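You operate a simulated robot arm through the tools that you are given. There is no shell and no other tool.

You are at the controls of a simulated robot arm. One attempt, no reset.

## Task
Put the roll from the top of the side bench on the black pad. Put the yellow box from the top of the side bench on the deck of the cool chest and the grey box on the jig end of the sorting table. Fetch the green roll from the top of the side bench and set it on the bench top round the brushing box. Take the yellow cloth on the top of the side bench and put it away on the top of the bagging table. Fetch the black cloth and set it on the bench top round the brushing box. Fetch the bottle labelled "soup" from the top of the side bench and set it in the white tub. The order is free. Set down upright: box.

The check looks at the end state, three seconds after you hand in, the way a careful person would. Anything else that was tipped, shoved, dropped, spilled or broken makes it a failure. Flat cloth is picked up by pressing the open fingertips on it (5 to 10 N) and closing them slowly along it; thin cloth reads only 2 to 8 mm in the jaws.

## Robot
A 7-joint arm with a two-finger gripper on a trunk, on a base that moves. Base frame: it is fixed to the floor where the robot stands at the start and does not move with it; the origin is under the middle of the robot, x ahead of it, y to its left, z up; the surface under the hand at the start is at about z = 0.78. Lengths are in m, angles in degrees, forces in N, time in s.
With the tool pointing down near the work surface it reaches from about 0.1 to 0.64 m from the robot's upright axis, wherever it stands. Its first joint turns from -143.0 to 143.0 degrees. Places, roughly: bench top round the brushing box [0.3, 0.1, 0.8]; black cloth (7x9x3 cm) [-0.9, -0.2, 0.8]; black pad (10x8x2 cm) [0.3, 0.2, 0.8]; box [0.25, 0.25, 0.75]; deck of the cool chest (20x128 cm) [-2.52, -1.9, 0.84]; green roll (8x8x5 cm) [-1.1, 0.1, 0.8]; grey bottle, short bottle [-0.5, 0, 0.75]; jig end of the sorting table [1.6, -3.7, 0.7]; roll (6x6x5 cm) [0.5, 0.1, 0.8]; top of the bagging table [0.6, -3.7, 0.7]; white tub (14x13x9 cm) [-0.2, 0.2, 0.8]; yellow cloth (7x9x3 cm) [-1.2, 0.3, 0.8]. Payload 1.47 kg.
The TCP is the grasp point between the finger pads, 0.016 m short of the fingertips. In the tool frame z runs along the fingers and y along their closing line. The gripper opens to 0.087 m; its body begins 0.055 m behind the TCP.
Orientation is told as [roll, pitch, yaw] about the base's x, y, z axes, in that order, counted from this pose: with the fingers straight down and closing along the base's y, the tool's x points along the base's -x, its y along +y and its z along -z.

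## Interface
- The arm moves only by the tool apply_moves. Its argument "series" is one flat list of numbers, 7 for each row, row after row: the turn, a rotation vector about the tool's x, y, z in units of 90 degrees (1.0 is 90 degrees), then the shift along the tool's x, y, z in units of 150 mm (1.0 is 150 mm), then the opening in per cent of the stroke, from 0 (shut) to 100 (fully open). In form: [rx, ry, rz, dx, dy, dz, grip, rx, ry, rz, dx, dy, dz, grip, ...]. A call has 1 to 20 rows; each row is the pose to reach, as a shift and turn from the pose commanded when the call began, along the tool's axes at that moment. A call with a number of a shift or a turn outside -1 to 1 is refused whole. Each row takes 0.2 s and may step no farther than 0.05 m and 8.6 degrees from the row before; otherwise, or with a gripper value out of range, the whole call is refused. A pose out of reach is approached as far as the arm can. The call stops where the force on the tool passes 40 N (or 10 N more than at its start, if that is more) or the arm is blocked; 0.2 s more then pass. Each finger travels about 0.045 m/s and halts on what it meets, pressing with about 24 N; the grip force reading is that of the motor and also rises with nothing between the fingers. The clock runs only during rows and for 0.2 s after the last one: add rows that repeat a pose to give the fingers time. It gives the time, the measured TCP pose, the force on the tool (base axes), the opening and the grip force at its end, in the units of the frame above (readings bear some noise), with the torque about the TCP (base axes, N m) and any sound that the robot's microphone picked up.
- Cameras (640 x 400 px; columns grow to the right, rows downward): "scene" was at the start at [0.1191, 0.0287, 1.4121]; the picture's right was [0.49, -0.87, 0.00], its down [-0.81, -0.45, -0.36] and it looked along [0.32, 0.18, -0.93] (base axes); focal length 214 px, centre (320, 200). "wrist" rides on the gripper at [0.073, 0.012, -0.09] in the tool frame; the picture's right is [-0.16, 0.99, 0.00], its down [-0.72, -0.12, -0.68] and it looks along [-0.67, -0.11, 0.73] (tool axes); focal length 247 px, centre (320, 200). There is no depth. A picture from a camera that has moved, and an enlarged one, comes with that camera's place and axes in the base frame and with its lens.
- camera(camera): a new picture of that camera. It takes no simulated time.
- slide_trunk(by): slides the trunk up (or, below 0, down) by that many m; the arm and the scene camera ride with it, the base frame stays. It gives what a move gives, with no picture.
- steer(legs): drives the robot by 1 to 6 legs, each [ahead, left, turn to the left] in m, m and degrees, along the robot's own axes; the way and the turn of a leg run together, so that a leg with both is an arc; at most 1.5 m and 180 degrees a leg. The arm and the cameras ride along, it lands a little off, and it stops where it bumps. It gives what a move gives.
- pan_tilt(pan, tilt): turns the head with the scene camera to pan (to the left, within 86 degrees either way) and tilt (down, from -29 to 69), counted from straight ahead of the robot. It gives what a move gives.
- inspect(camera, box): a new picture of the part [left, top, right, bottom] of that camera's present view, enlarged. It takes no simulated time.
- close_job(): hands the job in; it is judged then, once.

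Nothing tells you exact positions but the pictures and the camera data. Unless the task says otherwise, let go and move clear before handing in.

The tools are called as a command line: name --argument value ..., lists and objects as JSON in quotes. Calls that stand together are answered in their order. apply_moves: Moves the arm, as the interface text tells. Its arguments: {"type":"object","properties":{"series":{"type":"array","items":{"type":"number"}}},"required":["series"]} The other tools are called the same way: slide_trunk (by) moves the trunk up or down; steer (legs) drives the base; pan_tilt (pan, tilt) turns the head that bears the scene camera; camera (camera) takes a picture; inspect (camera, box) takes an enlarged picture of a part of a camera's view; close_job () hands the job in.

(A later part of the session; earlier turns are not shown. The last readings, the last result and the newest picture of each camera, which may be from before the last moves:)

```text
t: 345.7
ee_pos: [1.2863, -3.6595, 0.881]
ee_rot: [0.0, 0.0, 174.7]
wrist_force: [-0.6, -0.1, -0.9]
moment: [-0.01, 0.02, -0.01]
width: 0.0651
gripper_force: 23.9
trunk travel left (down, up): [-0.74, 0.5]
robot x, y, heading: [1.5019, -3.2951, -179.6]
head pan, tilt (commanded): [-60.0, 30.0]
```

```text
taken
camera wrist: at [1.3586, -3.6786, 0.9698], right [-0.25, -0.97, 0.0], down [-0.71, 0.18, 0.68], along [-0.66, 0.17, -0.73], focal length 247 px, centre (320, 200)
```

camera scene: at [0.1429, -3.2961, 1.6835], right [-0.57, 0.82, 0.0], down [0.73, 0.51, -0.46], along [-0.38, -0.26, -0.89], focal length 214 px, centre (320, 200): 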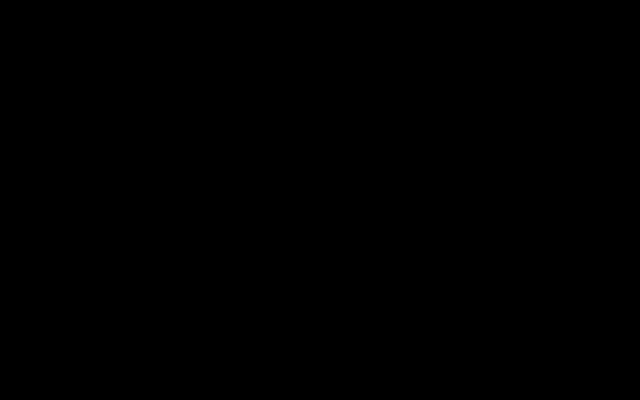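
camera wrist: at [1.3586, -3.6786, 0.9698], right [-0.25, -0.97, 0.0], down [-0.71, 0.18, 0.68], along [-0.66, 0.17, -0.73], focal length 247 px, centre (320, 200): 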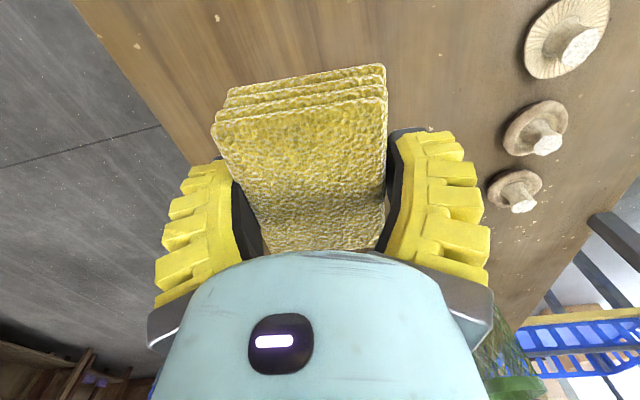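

Clear of the mushrooms. Lowering further, then small steps.

slide_trunk --by -0.13

apply_moves --series '[0, 0, 0, 0, 0, 0.03, 0, 0, 0, 0, 0, 0, 0.06, 0, 0, 0, 0, 0, 0, 0.09, 0, 0, 0, 0, 0, 0, 0.11, 0, 0, 0, 0, 0, 0, 0.11, 0]'

camera --camera "wrist"

```text
t: 347.3
ee_pos: [1.2869, -3.6612, 0.7527]
ee_rot: [0.1, 0.1, 174.8]
wrist_force: [3.7, 8.1, 33.0]
moment: [0.59, -0.09, -0.16]
width: 0.0671
gripper_force: 24.3
trunk travel left (down, up): [-0.61, 0.63]
robot x, y, heading: [1.5, -3.2975, -179.8]
head pan, tilt (commanded): [-60.0, 30.0]
```

```text
t: 347.6
ee_pos: [1.2857, -3.6607, 0.7532]
ee_rot: [0.2, 0.1, 174.9]
wrist_force: [-0.5, 6.6, 23.3]
moment: [0.54, 0.0, 0.01]
width: 0.0671
gripper_force: 23.6
trunk travel left (down, up): [-0.61, 0.63]
robot x, y, heading: [1.5005, -3.2927, -179.5]
head pan, tilt (commanded): [-60.0, 30.0]
stopped in row 1: the force on the tool passed its limit at 52 N (the readings are from after the stop); the commanded pose is now the measured one
```

```text
taken
camera wrist: at [1.3582, -3.6799, 0.8419], right [-0.25, -0.97, 0.0], down [-0.71, 0.18, 0.68], along [-0.66, 0.17, -0.73], focal length 247 px, centre (320, 200)
```

wrist: 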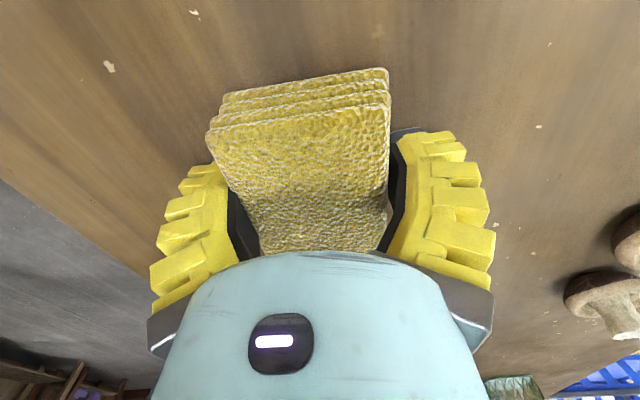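

The table is a bit higher than told (about z 0.73), so the cloth is already pressed on it. I'll ease up 2 mm, release, and rise.

apply_moves --series '[0, 0, 0, 0, 0, -0.015, 0, 0, 0, 0, 0, 0, -0.015, 0]'

apply_moves --series '[0, 0, 0, 0, 0, 0, 78, 0, 0, 0, 0, 0, 0, 86, 0, 0, 0, 0, 0, 0, 88, 0, 0, 0, 0, 0, 0, 88, 0, 0, 0, 0, 0, -0.1, 88, 0, 0, 0, 0, 0, -0.3, 88, 0, 0, 0, 0, 0, -0.4, 88]'

slide_trunk --by 0.35

camera --camera "wrist"

```text
t: 348.1
ee_pos: [1.2879, -3.6593, 0.7525]
ee_rot: [0.1, 0.2, 174.8]
wrist_force: [-1.4, -0.9, 1.7]
moment: [0.03, 0.03, 0.07]
width: 0.0669
gripper_force: 23.8
trunk travel left (down, up): [-0.61, 0.63]
robot x, y, heading: [1.5034, -3.2941, -179.5]
head pan, tilt (commanded): [-60.0, 30.0]
```

```text
t: 349.8
ee_pos: [1.2878, -3.6608, 0.8134]
ee_rot: [0.2, 0.1, 175.0]
wrist_force: [0.3, 0.2, 0.7]
moment: [0.01, 0.0, -0.01]
width: 0.0788
gripper_force: 1.9
trunk travel left (down, up): [-0.61, 0.63]
robot x, y, heading: [1.4995, -3.2942, -179.8]
head pan, tilt (commanded): [-60.0, 30.0]
```

```text
t: 353.2
ee_pos: [1.2878, -3.661, 1.1635]
ee_rot: [-0.1, 0.0, 174.8]
wrist_force: [0.4, 0.2, -0.3]
moment: [-0.01, 0.0, 0.02]
width: 0.0788
gripper_force: 1.6
trunk travel left (down, up): [-0.96, 0.28]
robot x, y, heading: [1.4956, -3.2894, -179.7]
head pan, tilt (commanded): [-60.0, 30.0]
```

```text
taken
camera wrist: at [1.3587, -3.679, 1.2523], right [-0.25, -0.97, 0.0], down [-0.71, 0.18, 0.68], along [-0.66, 0.17, -0.73], focal length 247 px, centre (320, 200)
```

wrist: 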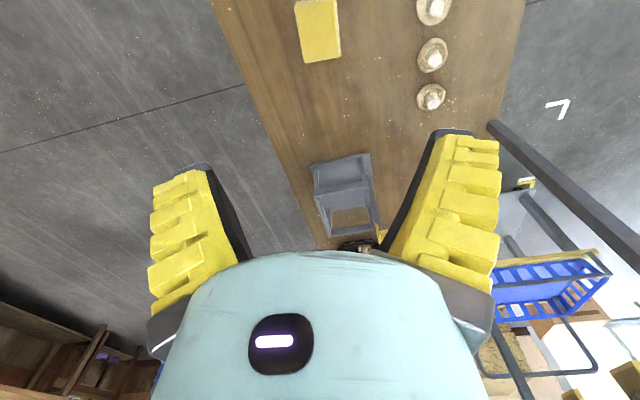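

The yellow cloth lies flat on the bagging table. While here, I'll survey the jig end of the sorting table just east of it.

steer --legs '[[-0.55, -0.05, 0]]'

camera --camera "wrist"

inspect --camera "wrist" --box '[200, 0, 500, 250]'

```text
t: 356.3
ee_pos: [1.8317, -3.6081, 1.1634]
ee_rot: [0.0, 0.1, 175.0]
wrist_force: [-0.5, 0.3, -0.9]
moment: [0.03, 0.0, 0.01]
width: 0.0789
gripper_force: 1.0
trunk travel left (down, up): [-0.96, 0.28]
robot x, y, heading: [2.0432, -3.24, -179.5]
head pan, tilt (commanded): [-60.0, 30.0]
```

```text
taken
camera wrist: at [1.9027, -3.6258, 1.2523], right [-0.25, -0.97, 0.0], down [-0.71, 0.18, 0.68], along [-0.66, 0.17, -0.73], focal length 247 px, centre (320, 200)
```

wrist: 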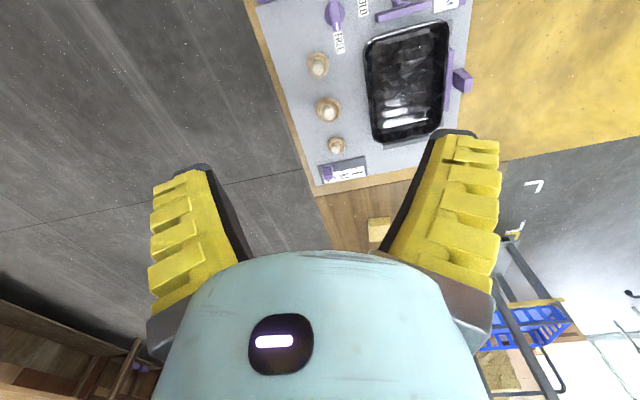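

```text
1.60 times, centred on (350, 125) of wrist
camera zoom: at [1.9027, -3.6258, 1.2523], right [-0.25, -0.97, 0.0], down [-0.71, 0.18, 0.68], along [-0.66, 0.17, -0.73], focal length 395 px, centre (272, 320)
```

zoom: 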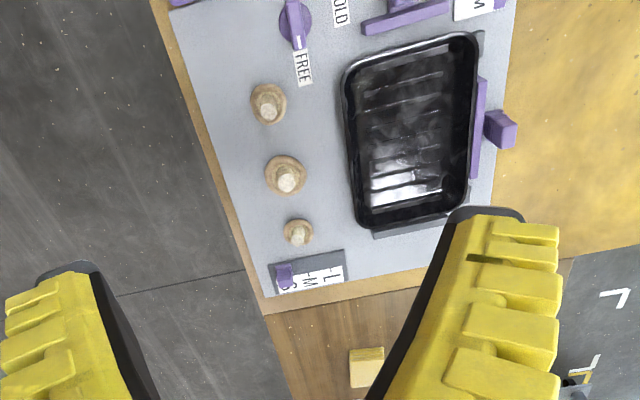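

I see the jig panel: three mushrooms at y ≈ −3.59, a black tray, sliders, a dial; bare yellow wood lies behind it. I'll look further south for free room.

steer --legs '[[0.0, 0.3, 0]]'

camera --camera "wrist"

camera --camera "scene"

```text
t: 358.4
ee_pos: [1.8351, -3.9055, 1.1633]
ee_rot: [0.1, 0.1, 175.1]
wrist_force: [0.2, -0.2, 0.7]
moment: [0.0, 0.02, 0.0]
width: 0.0789
gripper_force: 1.5
trunk travel left (down, up): [-0.96, 0.28]
robot x, y, heading: [2.0456, -3.5355, -179.6]
head pan, tilt (commanded): [-60.0, 30.0]
```

```text
taken
camera wrist: at [1.9061, -3.9242, 1.2523], right [-0.24, -0.97, 0.0], down [-0.71, 0.18, 0.68], along [-0.66, 0.16, -0.73], focal length 247 px, centre (320, 200)
```

wrist: 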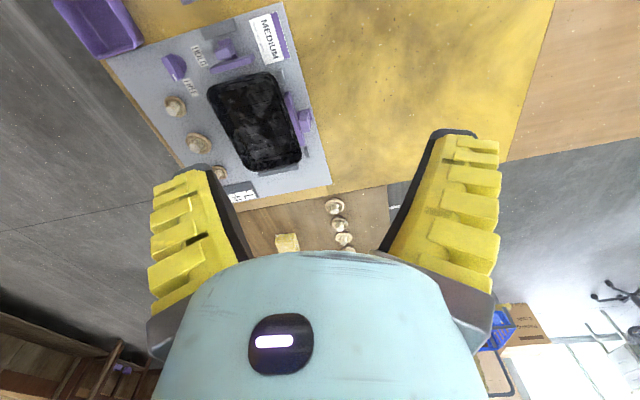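

```text
taken
camera scene: at [1.9301, -3.4585, 1.6486], right [0.86, 0.51, 0.0], down [0.25, -0.43, -0.87], along [-0.44, 0.75, -0.5], focal length 214 px, centre (320, 200)
```

scene: 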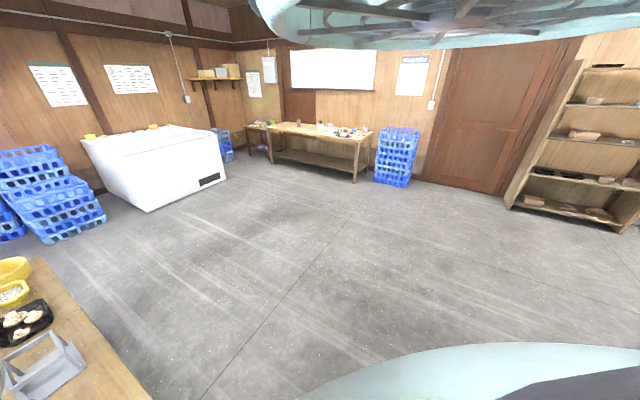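

The bare yellow wood directly beside the jig panel, around [1.62, -3.97], is free. Now I'll go fetch the grey box from the side bench.

steer --legs '[[0, -0.6, 0], [0, 0, 179.6], [-0.78, 0.78, 0], [-0.78, 0.78, 0], [-0.76, 0.76, 0]]'

camera --camera "wrist"

```text
t: 384.6
ee_pos: [0.0128, -0.2082, 1.1626]
ee_rot: [0.1, 0.2, -7.2]
wrist_force: [-0.3, 1.0, 0.3]
moment: [-0.01, 0.01, -0.04]
width: 0.079
gripper_force: 1.0
trunk travel left (down, up): [-0.96, 0.28]
robot x, y, heading: [-0.2113, -0.5659, -1.9]
head pan, tilt (commanded): [-60.0, 30.0]
```

```text
taken
camera wrist: at [-0.0587, -0.188, 1.2523], right [0.28, 0.96, 0.0], down [0.7, -0.21, 0.68], along [0.65, -0.19, -0.73], focal length 247 px, centre (320, 200)
```

wrist: 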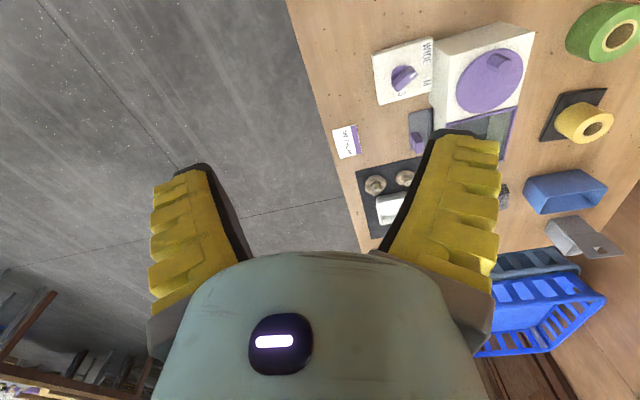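

steer --legs '[[0, 0, 1.9], [-0.115, 0.5, 0]]'

camera --camera "wrist"

```text
t: 388.0
ee_pos: [-0.1188, 0.3047, 1.1636]
ee_rot: [0.1, 0.1, -5.3]
wrist_force: [0.2, 0.8, 0.3]
moment: [0.04, 0.02, 0.02]
width: 0.0789
gripper_force: 1.7
trunk travel left (down, up): [-0.96, 0.28]
robot x, y, heading: [-0.3315, -0.0631, 0.1]
head pan, tilt (commanded): [-60.0, 30.0]
```

```text
taken
camera wrist: at [-0.1892, 0.3222, 1.2522], right [0.25, 0.97, 0.0], down [0.71, -0.18, 0.68], along [0.66, -0.17, -0.73], focal length 247 px, centre (320, 200)
```

wrist: 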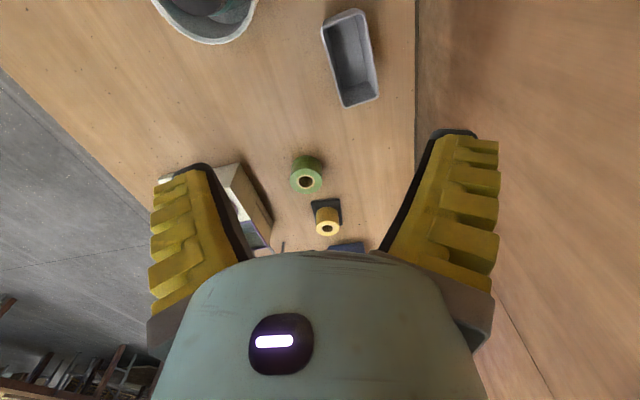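

inspect --camera "wrist" --box '[290, 0, 430, 120]'

```text
3.33 times, centred on (360, 60) of wrist
camera zoom: at [-0.1892, 0.3222, 1.2522], right [0.25, 0.97, 0.0], down [0.71, -0.18, 0.68], along [0.66, -0.17, -0.73], focal length 823 px, centre (187, 667)
```

zoom: 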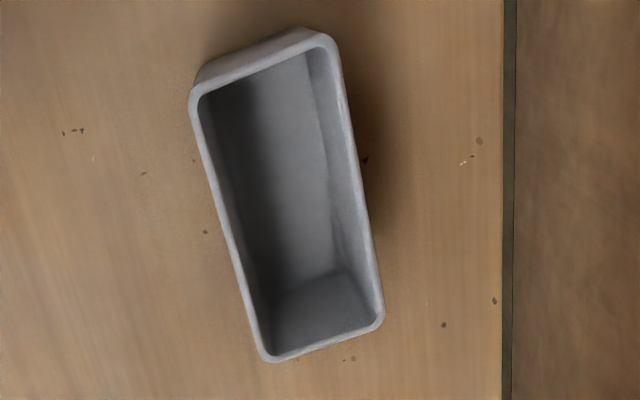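

The grey box's rim is about 61 × 118 mm, centre near [-0.075, 0.3435]. Moving over it and aligning.

steer --legs '[[0.044, 0.039, 0]]'

apply_moves --series '[0, 0, -0.05, 0, 0, 0, 100, 0, 0, -0.103, 0, 0, 0, 100, 0, 0, -0.103, 0, 0, 0, 100]'

slide_trunk --by -0.22

camera --camera "wrist"

```text
t: 388.9
ee_pos: [-0.0743, 0.3453, 1.1624]
ee_rot: [0.1, 0.1, -5.1]
wrist_force: [0.2, 0.1, -0.3]
moment: [0.0, 0.0, -0.01]
width: 0.0789
gripper_force: 1.1
trunk travel left (down, up): [-0.96, 0.28]
robot x, y, heading: [-0.2866, -0.0247, 0.1]
head pan, tilt (commanded): [-60.0, 30.0]
```

```text
t: 389.8
ee_pos: [-0.0729, 0.3444, 1.1639]
ee_rot: [0.2, 0.1, 4.0]
wrist_force: [-0.6, 0.4, 0.0]
moment: [0.02, 0.01, 0.01]
width: 0.087
gripper_force: 0.1
trunk travel left (down, up): [-0.96, 0.28]
robot x, y, heading: [-0.2872, -0.0253, 0.3]
head pan, tilt (commanded): [-60.0, 30.0]
```

```text
t: 392.1
ee_pos: [-0.0744, 0.3455, 0.9431]
ee_rot: [0.2, 0.1, 4.0]
wrist_force: [0.2, -0.8, 1.4]
moment: [0.01, 0.04, 0.01]
width: 0.0869
gripper_force: 0.1
trunk travel left (down, up): [-0.74, 0.5]
robot x, y, heading: [-0.2841, -0.0227, 0.3]
head pan, tilt (commanded): [-60.0, 30.0]
```

```text
taken
camera wrist: at [-0.1474, 0.3498, 1.0324], right [0.09, 1.0, 0.0], down [0.73, -0.07, 0.68], along [0.68, -0.06, -0.73], focal length 247 px, centre (320, 200)
```

wrist: 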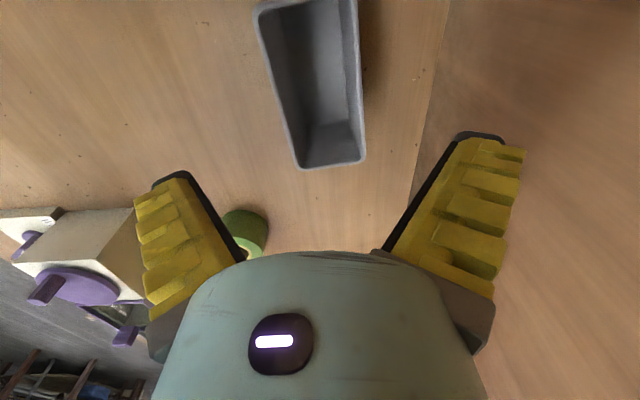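

Aligned within 2 mm. Lowering with the arm so the tips pass 12 mm below the rim, then closing.

apply_moves --series '[0, 0, 0, 0, 0, 0.15, 100, 0, 0, 0, 0, 0, 0.3, 100, 0, 0, 0, 0, 0, 0.45, 100, 0, 0, 0, 0, 0, 0.55, 100, 0, 0, 0, 0, 0, 0.65, 100, 0, 0, 0, 0, 0, 0.65, 100]'

camera --camera "wrist"

```text
t: 393.5
ee_pos: [-0.0741, 0.3451, 0.8457]
ee_rot: [0.1, 0.1, 4.0]
wrist_force: [-0.1, -0.1, -0.2]
moment: [0.01, -0.04, -0.02]
width: 0.0871
gripper_force: 0.1
trunk travel left (down, up): [-0.74, 0.5]
robot x, y, heading: [-0.2874, -0.0237, 0.3]
head pan, tilt (commanded): [-60.0, 30.0]
```

```text
taken
camera wrist: at [-0.148, 0.3499, 0.9344], right [0.09, 1.0, 0.0], down [0.73, -0.07, 0.68], along [0.68, -0.06, -0.73], focal length 247 px, centre (320, 200)
```

wrist: 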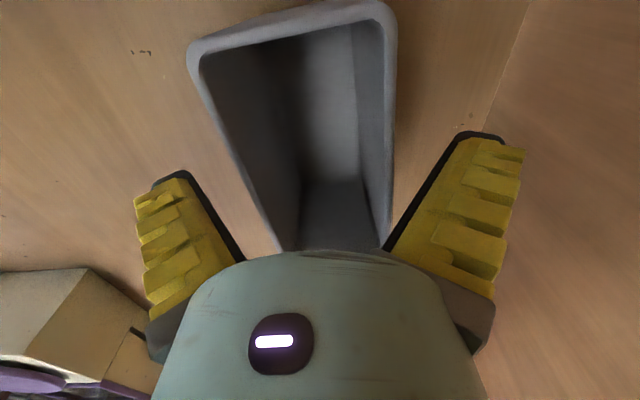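

apply_moves --series '[0, 0, 0, 0, 0, 0, 85, 0, 0, 0, 0, 0, 0, 70, 0, 0, 0, 0, 0, 0, 55, 0, 0, 0, 0, 0, 0, 40, 0, 0, 0, 0, 0, 0, 20, 0, 0, 0, 0, 0, 0, 0, 0, 0, 0, 0, 0, 0, 0]'

apply_moves --series '[0, 0, 0, 0, 0, -0.02, 0, 0, 0, 0, 0, 0, -0.04, 0, 0, 0, 0, 0, 0, -0.07, 0, 0, 0, 0, 0, 0, -0.1, 0, 0, 0, 0, 0, 0, -0.13, 0]'

camera --camera "wrist"

```text
t: 395.1
ee_pos: [-0.0743, 0.3443, 0.8469]
ee_rot: [0.2, 0.1, 3.9]
wrist_force: [0.2, 0.7, -0.6]
moment: [0.02, 0.01, -0.03]
width: 0.062
gripper_force: 23.8
trunk travel left (down, up): [-0.74, 0.5]
robot x, y, heading: [-0.2889, -0.0225, 0.1]
head pan, tilt (commanded): [-60.0, 30.0]
```

```text
t: 396.3
ee_pos: [-0.074, 0.345, 0.8653]
ee_rot: [0.2, 0.1, 4.0]
wrist_force: [-0.3, -0.2, -1.1]
moment: [-0.01, 0.01, -0.01]
width: 0.0617
gripper_force: 24.2
trunk travel left (down, up): [-0.74, 0.5]
robot x, y, heading: [-0.2894, -0.0222, 0.0]
head pan, tilt (commanded): [-60.0, 30.0]
```

```text
taken
camera wrist: at [-0.1472, 0.3501, 0.9546], right [0.09, 1.0, 0.0], down [0.73, -0.07, 0.68], along [0.68, -0.06, -0.73], focal length 247 px, centre (320, 200)
```

wrist: 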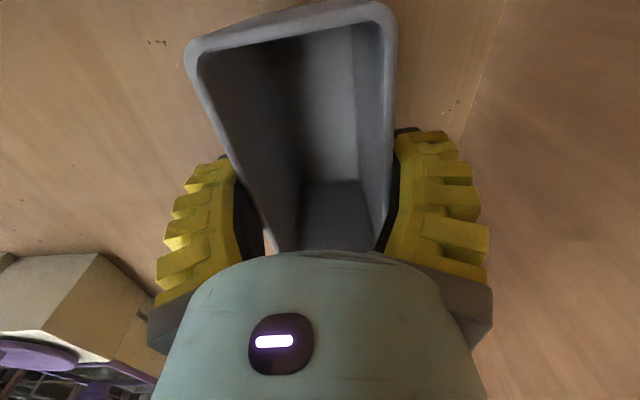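

The grey box is lifted and held. I'll raise it, back away from the wall, turn to 180° and drive to the sorting table.

slide_trunk --by 0.3

steer --legs '[[0, -0.6, 0], [0, 0, 179.9], [-0.7, 0.88, 0], [-0.7, 0.88, 0], [-0.7, 0.88, 0]]'

camera --camera "wrist"

```text
t: 399.3
ee_pos: [-0.0738, 0.344, 1.1657]
ee_rot: [0.1, 0.0, 4.1]
wrist_force: [0.3, 0.5, -0.6]
moment: [0.0, 0.04, 0.04]
width: 0.062
gripper_force: 24.1
trunk travel left (down, up): [-1.04, 0.2]
robot x, y, heading: [-0.2892, -0.0197, 0.2]
head pan, tilt (commanded): [-60.0, 30.0]
```

```text
t: 425.9
ee_pos: [1.4587, -3.7072, 1.1658]
ee_rot: [0.1, 0.1, -178.5]
wrist_force: [0.5, 0.2, -0.2]
moment: [0.01, 0.0, -0.02]
width: 0.0621
gripper_force: 24.3
trunk travel left (down, up): [-1.04, 0.2]
robot x, y, heading: [1.6903, -3.3498, 177.5]
head pan, tilt (commanded): [-60.0, 30.0]
```

```text
taken
camera wrist: at [1.5308, -3.7176, 1.2544], right [-0.13, -0.99, 0.0], down [-0.73, 0.1, 0.68], along [-0.67, 0.09, -0.73], focal length 247 px, centre (320, 200)
```

wrist: 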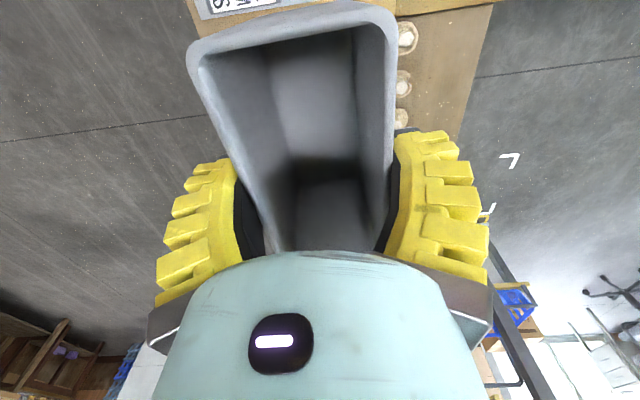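

Held steadily. I'll correct the heading and move over the bare wood beside the jig panel.

steer --legs '[[0, 0, 2.4], [-0.15, 0.25, 0]]'

camera --camera "wrist"

```text
t: 428.3
ee_pos: [1.6214, -3.964, 1.1658]
ee_rot: [0.1, 0.2, -176.3]
wrist_force: [0.3, -0.3, -0.3]
moment: [-0.01, 0.0, 0.05]
width: 0.0618
gripper_force: 24.1
trunk travel left (down, up): [-1.04, 0.2]
robot x, y, heading: [1.8364, -3.5944, 179.8]
head pan, tilt (commanded): [-60.0, 30.0]
```

```text
taken
camera wrist: at [1.6942, -3.9715, 1.2543], right [-0.09, -1.0, 0.0], down [-0.73, 0.07, 0.68], along [-0.68, 0.06, -0.73], focal length 247 px, centre (320, 200)
```

wrist: 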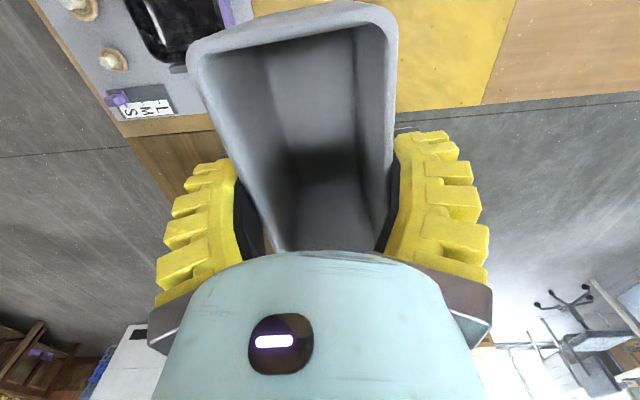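

The spot below is bare yellow wood, clear of the jig panel and its handle. Lowering in stages.

slide_trunk --by -0.28

camera --camera "wrist"

```text
t: 431.1
ee_pos: [1.6201, -3.964, 0.8849]
ee_rot: [0.1, 0.0, -176.3]
wrist_force: [0.2, 0.3, -1.0]
moment: [0.0, 0.04, -0.02]
width: 0.062
gripper_force: 23.2
trunk travel left (down, up): [-0.76, 0.48]
robot x, y, heading: [1.8379, -3.5968, 179.7]
head pan, tilt (commanded): [-60.0, 30.0]
```

```text
taken
camera wrist: at [1.6942, -3.9715, 0.9744], right [-0.09, -1.0, 0.0], down [-0.73, 0.07, 0.68], along [-0.68, 0.06, -0.73], focal length 247 px, centre (320, 200)
```

wrist: 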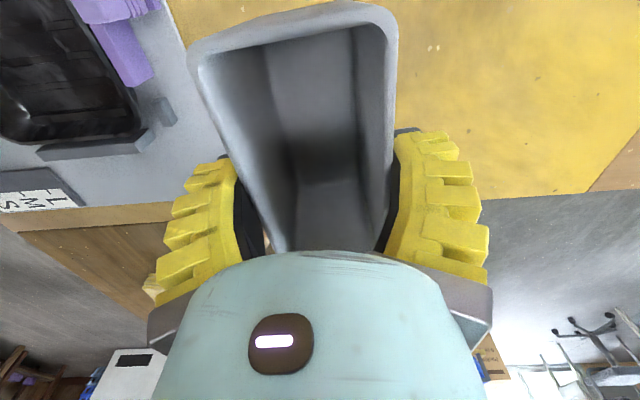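

Clear on both sides. Continuing down in small steps.

slide_trunk --by -0.055

apply_moves --series '[0, 0, 0, 0, 0, 0.025, 0, 0, 0, 0, 0, 0, 0.05, 0, 0, 0, 0, 0, 0, 0.075, 0, 0, 0, 0, 0, 0, 0.1, 0]'

```text
t: 432.1
ee_pos: [1.6215, -3.9644, 0.8309]
ee_rot: [0.3, 0.1, -176.4]
wrist_force: [0.0, -0.2, -1.7]
moment: [0.05, 0.01, 0.0]
width: 0.0619
gripper_force: 24.2
trunk travel left (down, up): [-0.705, 0.535]
robot x, y, heading: [1.8359, -3.5967, 180.0]
head pan, tilt (commanded): [-60.0, 30.0]
```

```text
t: 433.1
ee_pos: [1.6199, -3.9624, 0.8153]
ee_rot: [0.2, 0.1, -176.4]
wrist_force: [0.9, 0.1, -0.5]
moment: [0.01, 0.0, -0.01]
width: 0.0622
gripper_force: 23.9
trunk travel left (down, up): [-0.705, 0.535]
robot x, y, heading: [1.8389, -3.5998, 179.8]
head pan, tilt (commanded): [-60.0, 30.0]
```

apply_moves --series '[0, 0, 0, 0, 0, 0.02, 0, 0, 0, 0, 0, 0, 0.04, 0, 0, 0, 0, 0, 0, 0.055, 0, 0, 0, 0, 0, 0, 0.055, 0]'

```text
t: 434.1
ee_pos: [1.6207, -3.964, 0.8077]
ee_rot: [0.1, 0.1, -176.4]
wrist_force: [0.0, 0.4, 0.2]
moment: [0.04, -0.02, 0.02]
width: 0.0615
gripper_force: 23.9
trunk travel left (down, up): [-0.705, 0.535]
robot x, y, heading: [1.8387, -3.5962, 179.9]
head pan, tilt (commanded): [-60.0, 30.0]
```

apply_moves --series '[0, 0, 0, 0, 0, 0.015, 0, 0, 0, 0, 0, 0, 0.03, 0, 0, 0, 0, 0, 0, 0.03, 0]'

```text
t: 434.9
ee_pos: [1.6213, -3.9654, 0.8041]
ee_rot: [0.3, 0.1, -176.4]
wrist_force: [2.4, 5.4, 17.2]
moment: [0.11, 0.0, 0.02]
width: 0.0626
gripper_force: 24.0
trunk travel left (down, up): [-0.705, 0.535]
robot x, y, heading: [1.835, -3.5967, 180.1]
head pan, tilt (commanded): [-60.0, 30.0]
```

The box touches the table (17 N). Releasing and rising.

apply_moves --series '[0, 0, 0, 0, 0, -0.012, 76, 0, 0, 0, 0, 0, -0.012, 84, 0, 0, 0, 0, 0, -0.012, 88, 0, 0, 0, 0, 0, -0.012, 88, 0, 0, 0, 0, 0, -0.1, 88, 0, 0, 0, 0, 0, -0.3, 88, 0, 0, 0, 0, 0, -0.5, 88]'

slide_trunk --by 0.3

camera --camera "wrist"

```text
t: 436.5
ee_pos: [1.6211, -3.9641, 0.8781]
ee_rot: [0.2, 0.1, -176.4]
wrist_force: [-0.6, -0.5, 0.5]
moment: [-0.01, -0.03, 0.02]
width: 0.0791
gripper_force: 2.0
trunk travel left (down, up): [-0.705, 0.535]
robot x, y, heading: [1.8355, -3.5961, 179.5]
head pan, tilt (commanded): [-60.0, 30.0]
```

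```text
t: 439.5
ee_pos: [1.6218, -3.9634, 1.179]
ee_rot: [0.1, 0.1, -176.3]
wrist_force: [-0.7, 0.3, -0.7]
moment: [0.02, 0.02, 0.01]
width: 0.079
gripper_force: 1.7
trunk travel left (down, up): [-1.005, 0.235]
robot x, y, heading: [1.8354, -3.5979, 180.0]
head pan, tilt (commanded): [-60.0, 30.0]
```

```text
taken
camera wrist: at [1.6946, -3.9713, 1.2671], right [-0.09, -1.0, 0.0], down [-0.73, 0.07, 0.68], along [-0.68, 0.06, -0.73], focal length 247 px, centre (320, 200)
```

wrist: 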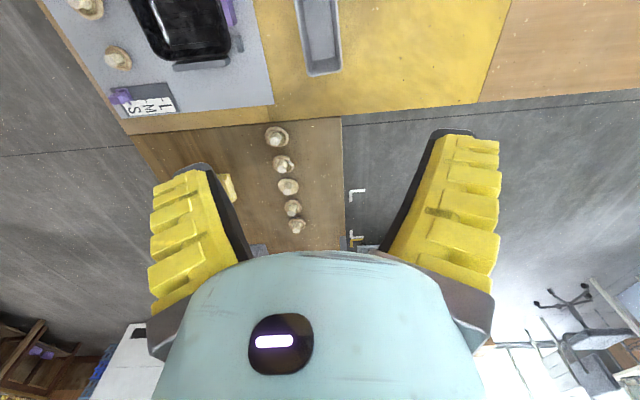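

The grey box stands upright on the sorting table beside the jig panel. However, the named centre of the jig end is at about y −3.7, so I want the box closer to it: the strip on the panel's west end (x 1.45–1.57, y −3.66 to −3.85) is free and fits it lengthwise. I'll pick it up again.

slide_trunk --by -0.3

camera --camera "wrist"

```text
t: 442.5
ee_pos: [1.6219, -3.9633, 0.8793]
ee_rot: [0.1, 0.1, -176.4]
wrist_force: [-0.5, 0.1, -0.9]
moment: [-0.02, 0.03, 0.01]
width: 0.0791
gripper_force: 2.1
trunk travel left (down, up): [-0.705, 0.535]
robot x, y, heading: [1.8376, -3.5973, 179.7]
head pan, tilt (commanded): [-60.0, 30.0]
```

```text
taken
camera wrist: at [1.6945, -3.9714, 0.9672], right [-0.09, -1.0, 0.0], down [-0.73, 0.07, 0.68], along [-0.68, 0.06, -0.73], focal length 247 px, centre (320, 200)
```

wrist: 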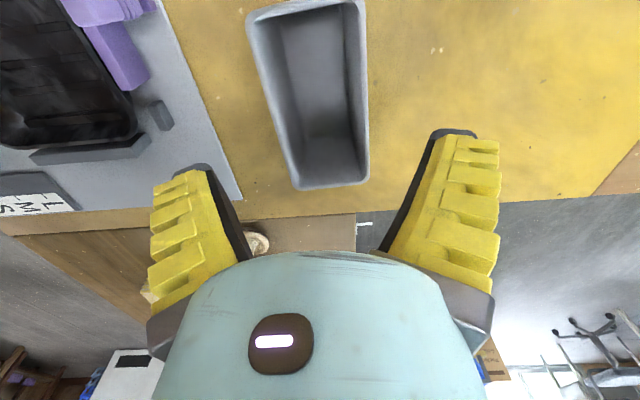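

Box right below, jaws aligned. Lowering and gripping it again.

apply_moves --series '[0, 0, 0, 0, 0, 0.15, 95, 0, 0, 0, 0, 0, 0.3, 95, 0, 0, 0, 0, 0, 0.42, 95, 0, 0, 0, 0, 0, 0.49, 95, 0, 0, 0, 0, 0, 0.49, 80, 0, 0, 0, 0, 0, 0.49, 65, 0, 0, 0, 0, 0, 0.49, 50, 0, 0, 0, 0, 0, 0.49, 30, 0, 0, 0, 0, 0, 0.49, 10, 0, 0, 0, 0, 0, 0.49, 0, 0, 0, 0, 0, 0, 0.49, 0]'

apply_moves --series '[0, 0, 0, 0, 0, -0.02, 0, 0, 0, 0, 0, 0, -0.04, 0, 0, 0, 0, 0, 0, -0.07, 0, 0, 0, 0, 0, 0, -0.1, 0, 0, 0, 0, 0, 0, -0.13, 0]'

camera --camera "wrist"

```text
t: 444.9
ee_pos: [1.6211, -3.9619, 0.8045]
ee_rot: [0.1, 0.2, -176.3]
wrist_force: [-0.1, -0.1, -0.3]
moment: [0.06, 0.02, 0.0]
width: 0.0621
gripper_force: 24.0
trunk travel left (down, up): [-0.705, 0.535]
robot x, y, heading: [1.8393, -3.5995, 180.0]
head pan, tilt (commanded): [-60.0, 30.0]
```

```text
t: 446.1
ee_pos: [1.6209, -3.9634, 0.8244]
ee_rot: [0.1, 0.1, -176.3]
wrist_force: [-0.8, -0.4, -0.6]
moment: [-0.01, -0.01, -0.06]
width: 0.0623
gripper_force: 24.2
trunk travel left (down, up): [-0.705, 0.535]
robot x, y, heading: [1.8352, -3.5995, 179.9]
head pan, tilt (commanded): [-60.0, 30.0]
```

```text
taken
camera wrist: at [1.6945, -3.9714, 0.9131], right [-0.09, -1.0, 0.0], down [-0.73, 0.07, 0.68], along [-0.68, 0.06, -0.73], focal length 247 px, centre (320, 200)
```

wrist: 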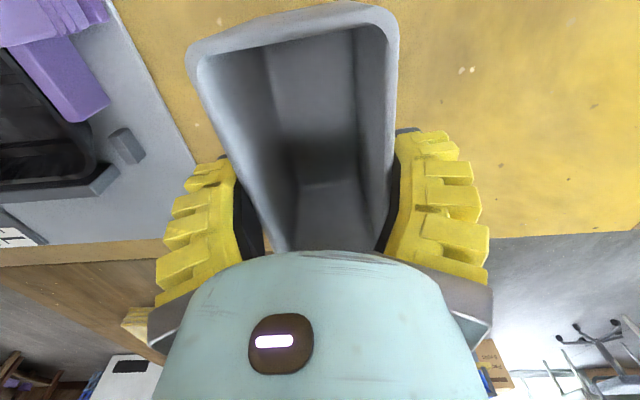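

Held. I'll raise it and turn to heading 90° so the box's long side runs along y.

slide_trunk --by 0.3

steer --legs '[[0, 0, -90]]'

camera --camera "wrist"

camera --camera "scene"

```text
t: 449.1
ee_pos: [1.6223, -3.9639, 1.1232]
ee_rot: [0.1, 0.2, -176.3]
wrist_force: [-0.3, 0.8, -0.8]
moment: [-0.01, 0.0, 0.03]
width: 0.0623
gripper_force: 24.0
trunk travel left (down, up): [-1.005, 0.235]
robot x, y, heading: [1.8349, -3.5985, 180.0]
head pan, tilt (commanded): [-60.0, 30.0]
```

```text
t: 453.3
ee_pos: [1.4694, -3.3842, 1.1246]
ee_rot: [0.2, 0.2, 93.9]
wrist_force: [0.0, 0.2, 0.1]
moment: [-0.01, 0.0, 0.01]
width: 0.0622
gripper_force: 24.0
trunk travel left (down, up): [-1.005, 0.235]
robot x, y, heading: [1.8375, -3.5984, 89.9]
head pan, tilt (commanded): [-60.0, 30.0]
```

```text
taken
camera wrist: at [1.463, -3.458, 1.2131], right [-1.0, 0.09, 0.0], down [0.07, 0.73, 0.68], along [0.06, 0.68, -0.73], focal length 247 px, centre (320, 200)
```

wrist: 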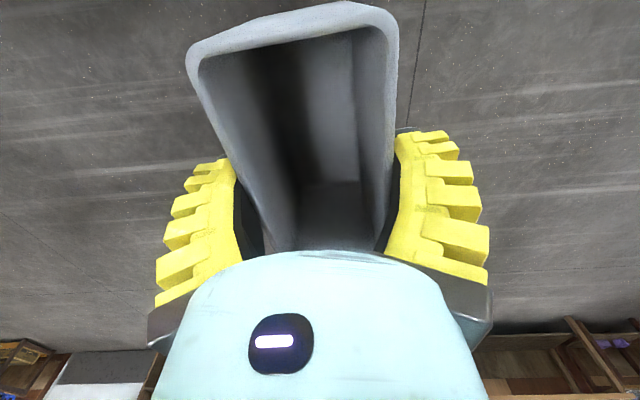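

```text
taken
camera scene: at [1.9149, -3.481, 1.6936], right [0.5, -0.87, 0.0], down [-0.43, -0.25, -0.87], along [0.75, 0.43, -0.5], focal length 214 px, centre (320, 200)
```

scene: 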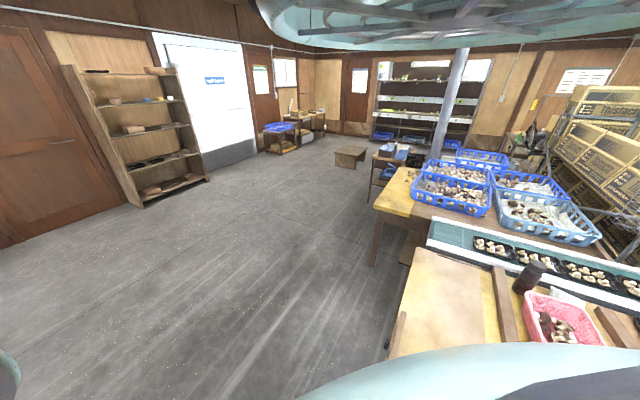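

steer --legs '[[-0.37, -0.045, 0]]'

camera --camera "wrist"

```text
t: 455.6
ee_pos: [1.5153, -3.7512, 1.1238]
ee_rot: [0.1, 0.1, 93.7]
wrist_force: [0.7, -0.1, -1.0]
moment: [-0.03, 0.01, 0.0]
width: 0.0622
gripper_force: 23.5
trunk travel left (down, up): [-1.005, 0.235]
robot x, y, heading: [1.88, -3.9652, 90.1]
head pan, tilt (commanded): [-60.0, 30.0]
```

```text
taken
camera wrist: at [1.5085, -3.8258, 1.213], right [-1.0, 0.09, 0.0], down [0.07, 0.73, 0.68], along [0.06, 0.68, -0.73], focal length 247 px, centre (320, 200)
```

wrist: 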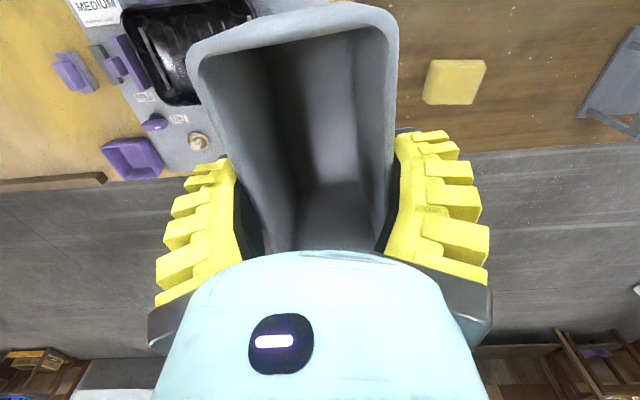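

slide_trunk --by -0.2

camera --camera "wrist"

```text
t: 457.8
ee_pos: [1.5157, -3.7507, 0.9245]
ee_rot: [0.1, 0.0, 93.8]
wrist_force: [0.2, 0.0, -0.5]
moment: [-0.02, 0.0, 0.03]
width: 0.0619
gripper_force: 24.4
trunk travel left (down, up): [-0.805, 0.435]
robot x, y, heading: [1.8791, -3.964, 90.3]
head pan, tilt (commanded): [-60.0, 30.0]
```

```text
taken
camera wrist: at [1.5085, -3.8258, 1.0131], right [-1.0, 0.09, 0.0], down [0.07, 0.73, 0.68], along [0.06, 0.68, -0.73], focal length 247 px, centre (320, 200)
```

wrist: 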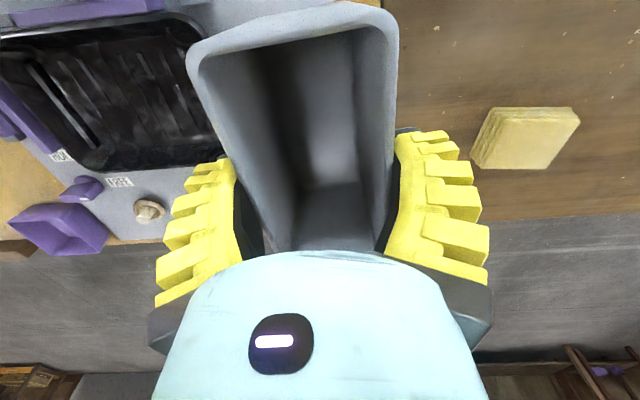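

slide_trunk --by -0.085

camera --camera "wrist"

```text
t: 459.0
ee_pos: [1.5144, -3.7516, 0.839]
ee_rot: [0.1, 0.1, 93.8]
wrist_force: [0.0, 0.5, -1.0]
moment: [0.01, -0.01, 0.0]
width: 0.062
gripper_force: 23.8
trunk travel left (down, up): [-0.72, 0.52]
robot x, y, heading: [1.8788, -3.9648, 90.2]
head pan, tilt (commanded): [-60.0, 30.0]
```

```text
taken
camera wrist: at [1.5084, -3.8257, 0.9281], right [-1.0, 0.09, 0.0], down [0.07, 0.73, 0.68], along [0.06, 0.68, -0.73], focal length 247 px, centre (320, 200)
```

wrist: 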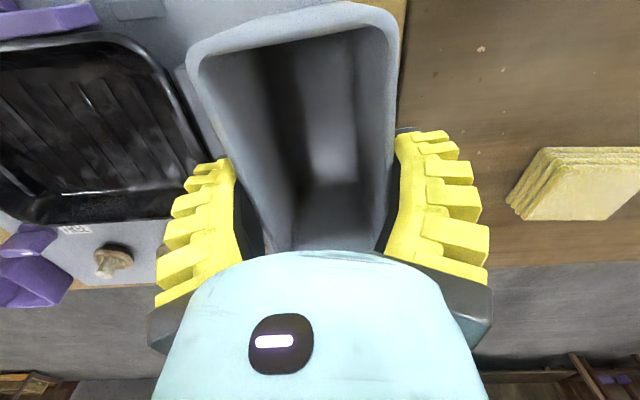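

Clear of the tray. Lowering the last 3 cm in small steps.

apply_moves --series '[0, 0, 0, 0, 0, 0.04, 0, 0, 0, 0, 0, 0, 0.08, 0, 0, 0, 0, 0, 0, 0.12, 0, 0, 0, 0, 0, 0, 0.16, 0, 0, 0, 0, 0, 0, 0.18, 0]'

```text
t: 460.2
ee_pos: [1.5139, -3.7508, 0.8118]
ee_rot: [0.2, 0.1, 93.7]
wrist_force: [-0.8, 0.9, -0.6]
moment: [-0.03, 0.05, -0.04]
width: 0.0622
gripper_force: 23.8
trunk travel left (down, up): [-0.72, 0.52]
robot x, y, heading: [1.8844, -3.9695, 89.7]
head pan, tilt (commanded): [-60.0, 30.0]
```

apply_moves --series '[0, 0, 0, 0, 0, 0.015, 0, 0, 0, 0, 0, 0, 0.03, 0, 0, 0, 0, 0, 0, 0.03, 0]'

```text
t: 461.0
ee_pos: [1.5149, -3.751, 0.8085]
ee_rot: [0.1, 0.2, 93.8]
wrist_force: [3.0, -0.6, 7.8]
moment: [-0.02, -0.09, -0.02]
width: 0.0623
gripper_force: 24.4
trunk travel left (down, up): [-0.72, 0.52]
robot x, y, heading: [1.8811, -3.9635, 90.3]
head pan, tilt (commanded): [-60.0, 30.0]
```

Contact (8 N). Releasing and rising.

apply_moves --series '[0, 0, 0, 0, 0, -0.005, 76, 0, 0, 0, 0, 0, -0.005, 84, 0, 0, 0, 0, 0, -0.005, 88, 0, 0, 0, 0, 0, -0.005, 88, 0, 0, 0, 0, 0, -0.1, 88, 0, 0, 0, 0, 0, -0.3, 88, 0, 0, 0, 0, 0, -0.5, 88]'

slide_trunk --by 0.28

camera --camera "wrist"

```text
t: 462.6
ee_pos: [1.5154, -3.7514, 0.8822]
ee_rot: [0.0, 0.0, 93.8]
wrist_force: [-0.3, 0.4, 0.3]
moment: [0.03, 0.03, -0.01]
width: 0.0788
gripper_force: 1.4
trunk travel left (down, up): [-0.72, 0.52]
robot x, y, heading: [1.8819, -3.9676, 90.1]
head pan, tilt (commanded): [-60.0, 30.0]
```

```text
t: 465.4
ee_pos: [1.5143, -3.7516, 1.1605]
ee_rot: [0.1, 0.1, 93.7]
wrist_force: [0.3, -0.3, 0.7]
moment: [0.01, -0.01, 0.0]
width: 0.0789
gripper_force: 1.2
trunk travel left (down, up): [-1.0, 0.24]
robot x, y, heading: [1.8818, -3.966, 90.0]
head pan, tilt (commanded): [-60.0, 30.0]
```

```text
taken
camera wrist: at [1.5088, -3.8255, 1.2508], right [-1.0, 0.09, 0.0], down [0.07, 0.73, 0.68], along [0.06, 0.68, -0.73], focal length 247 px, centre (320, 200)
```

wrist: 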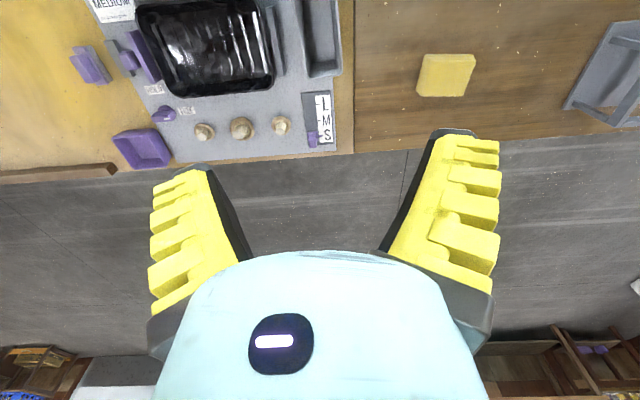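

The grey box now stands on the jig end beside the tray. I'll zoom in to check that it stands level and nothing was disturbed.

inspect --camera "wrist" --box '[90, 0, 490, 180]'

```text
1.60 times, centred on (290, 90) of wrist
camera zoom: at [1.5088, -3.8255, 1.2508], right [-1.0, 0.09, 0.0], down [0.07, 0.73, 0.68], along [0.06, 0.68, -0.73], focal length 395 px, centre (368, 376)
```

zoom: 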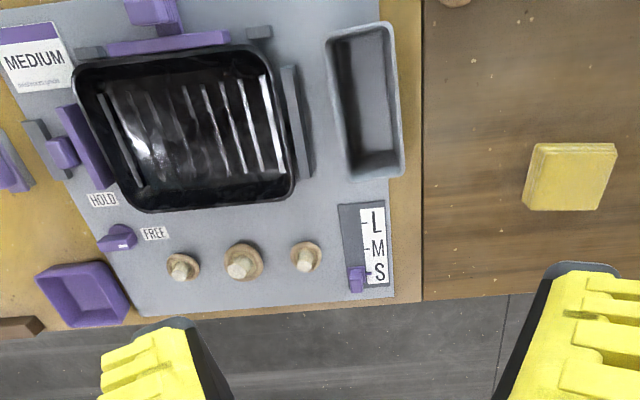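

Everything on the jig panel is undisturbed. The yellow cloth I'd also like nearer the bagging table's named centre: there is a free spot at its front between the black tray and the metal stand, around [0.783, -3.558]. I'll go back to the cloth with heading 180°.

steer --legs '[[0.68, 0, 0], [0, 0, 90], [0.38, 0.0, 0]]'

apply_moves --series '[0, 0, 0.05, 0, 0, 0, 100, 0, 0, 0.097, 0, 0, 0, 100, 0, 0, 0.097, 0, 0, 0, 100]'

camera --camera "wrist"

```text
t: 475.1
ee_pos: [1.2949, -3.6608, 1.1623]
ee_rot: [0.1, 0.2, -174.6]
wrist_force: [0.1, 0.3, -0.3]
moment: [0.01, -0.02, 0.02]
width: 0.0787
gripper_force: 1.5
trunk travel left (down, up): [-1.0, 0.24]
robot x, y, heading: [1.5029, -3.2877, -178.5]
head pan, tilt (commanded): [-60.0, 30.0]
```

```text
t: 475.9
ee_pos: [1.2944, -3.6617, 1.1629]
ee_rot: [0.1, 0.1, 176.5]
wrist_force: [-0.2, 0.0, 0.6]
moment: [0.02, 0.03, 0.02]
width: 0.087
gripper_force: 0.0
trunk travel left (down, up): [-1.0, 0.24]
robot x, y, heading: [1.4977, -3.2892, -178.6]
head pan, tilt (commanded): [-60.0, 30.0]
```

```text
taken
camera wrist: at [1.3658, -3.6782, 1.251], right [-0.22, -0.98, 0.0], down [-0.72, 0.16, 0.68], along [-0.66, 0.15, -0.73], focal length 247 px, centre (320, 200)
```

wrist: 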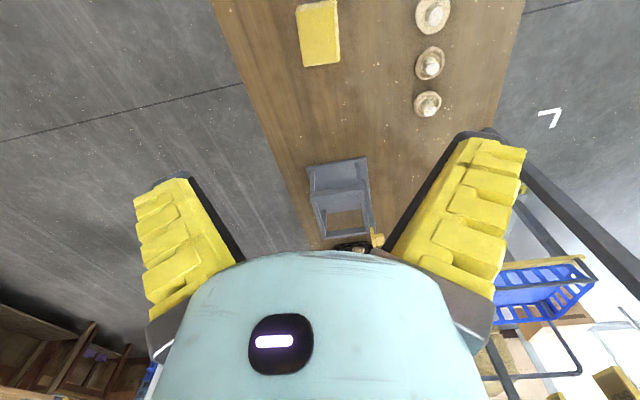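

apply_moves --series '[0, 0, 0.018, -0.03, -0.011, 0, 100, 0, 0, 0.018, -0.03, -0.011, 0, 100]'

slide_trunk --by -0.3

camera --camera "wrist"

```text
t: 476.5
ee_pos: [1.2888, -3.6603, 1.162]
ee_rot: [0.2, 0.1, 175.0]
wrist_force: [-0.4, 0.4, 0.2]
moment: [0.04, 0.01, 0.01]
width: 0.087
gripper_force: 0.1
trunk travel left (down, up): [-1.0, 0.24]
robot x, y, heading: [1.4994, -3.2862, -178.5]
head pan, tilt (commanded): [-60.0, 30.0]
```

```text
t: 479.5
ee_pos: [1.2892, -3.6605, 0.8627]
ee_rot: [0.2, 0.0, 175.1]
wrist_force: [0.3, -0.3, -0.1]
moment: [-0.03, 0.03, 0.02]
width: 0.0869
gripper_force: 0.0
trunk travel left (down, up): [-0.7, 0.54]
robot x, y, heading: [1.4964, -3.2883, -178.5]
head pan, tilt (commanded): [-60.0, 30.0]
```

```text
taken
camera wrist: at [1.361, -3.6787, 0.9513], right [-0.24, -0.97, 0.0], down [-0.71, 0.18, 0.68], along [-0.66, 0.16, -0.73], focal length 247 px, centre (320, 200)
```

wrist: 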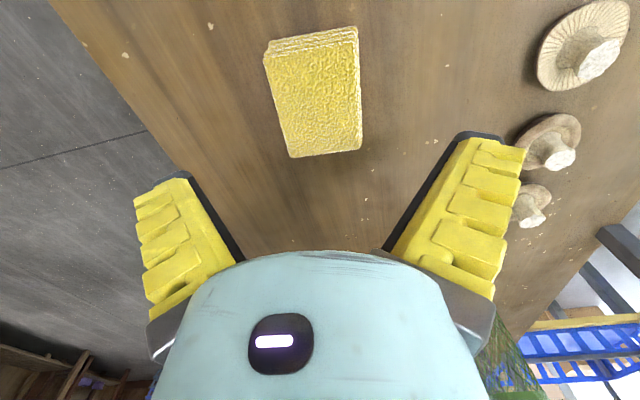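

slide_trunk --by -0.05

apply_moves --series '[0, 0, 0, 0, 0, 0.1, 100, 0, 0, 0, 0, 0, 0.2, 100, 0, 0, 0, 0, 0, 0.3, 100, 0, 0, 0, 0, 0, 0.37, 100, 0, 0, 0, 0, 0, 0.39, 100, 0, 0, 0, 0, 0, 0.39, 85, 0, 0, 0, 0, 0, 0.39, 70, 0, 0, 0, 0, 0, 0.39, 55, 0, 0, 0, 0, 0, 0.39, 40, 0, 0, 0, 0, 0, 0.39, 25, 0, 0, 0, 0, 0, 0.39, 10, 0, 0, 0, 0, 0, 0.39, 0, 0, 0, 0, 0, 0, 0.39, 0]'

apply_moves --series '[0, 0, 0, 0, 0, -0.02, 0, 0, 0, 0, 0, 0, -0.05, 0, 0, 0, 0, 0, 0, -0.08, 0, 0, 0, 0, 0, 0, -0.11, 0, 0, 0, 0, 0, 0, -0.14, 0]'

camera --camera "wrist"

```text
t: 480.4
ee_pos: [1.2895, -3.6605, 0.8113]
ee_rot: [0.1, 0.1, 175.1]
wrist_force: [-0.9, 0.2, -0.5]
moment: [0.0, 0.03, -0.02]
width: 0.0871
gripper_force: 0.1
trunk travel left (down, up): [-0.65, 0.59]
robot x, y, heading: [1.4996, -3.2901, -178.3]
head pan, tilt (commanded): [-60.0, 30.0]
```

```text
t: 483.2
ee_pos: [1.2892, -3.6608, 0.7549]
ee_rot: [0.2, 0.1, 175.1]
wrist_force: [0.2, 0.4, 0.1]
moment: [0.02, 0.0, -0.01]
width: 0.0671
gripper_force: 24.3
trunk travel left (down, up): [-0.65, 0.59]
robot x, y, heading: [1.4943, -3.2935, -178.5]
head pan, tilt (commanded): [-60.0, 30.0]
```

```text
t: 484.4
ee_pos: [1.2903, -3.6597, 0.775]
ee_rot: [0.1, 0.1, 175.1]
wrist_force: [-0.1, -0.4, -0.4]
moment: [0.02, -0.02, -0.01]
width: 0.0669
gripper_force: 24.4
trunk travel left (down, up): [-0.65, 0.59]
robot x, y, heading: [1.4989, -3.2946, -178.3]
head pan, tilt (commanded): [-60.0, 30.0]
```

```text
taken
camera wrist: at [1.361, -3.6787, 0.8636], right [-0.24, -0.97, 0.0], down [-0.71, 0.18, 0.68], along [-0.66, 0.16, -0.73], focal length 247 px, centre (320, 200)
```

wrist: 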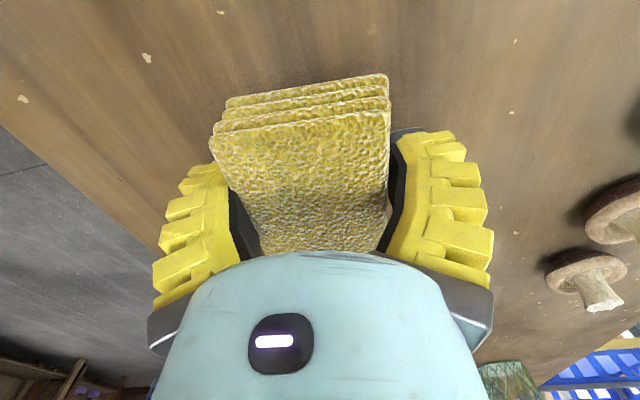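

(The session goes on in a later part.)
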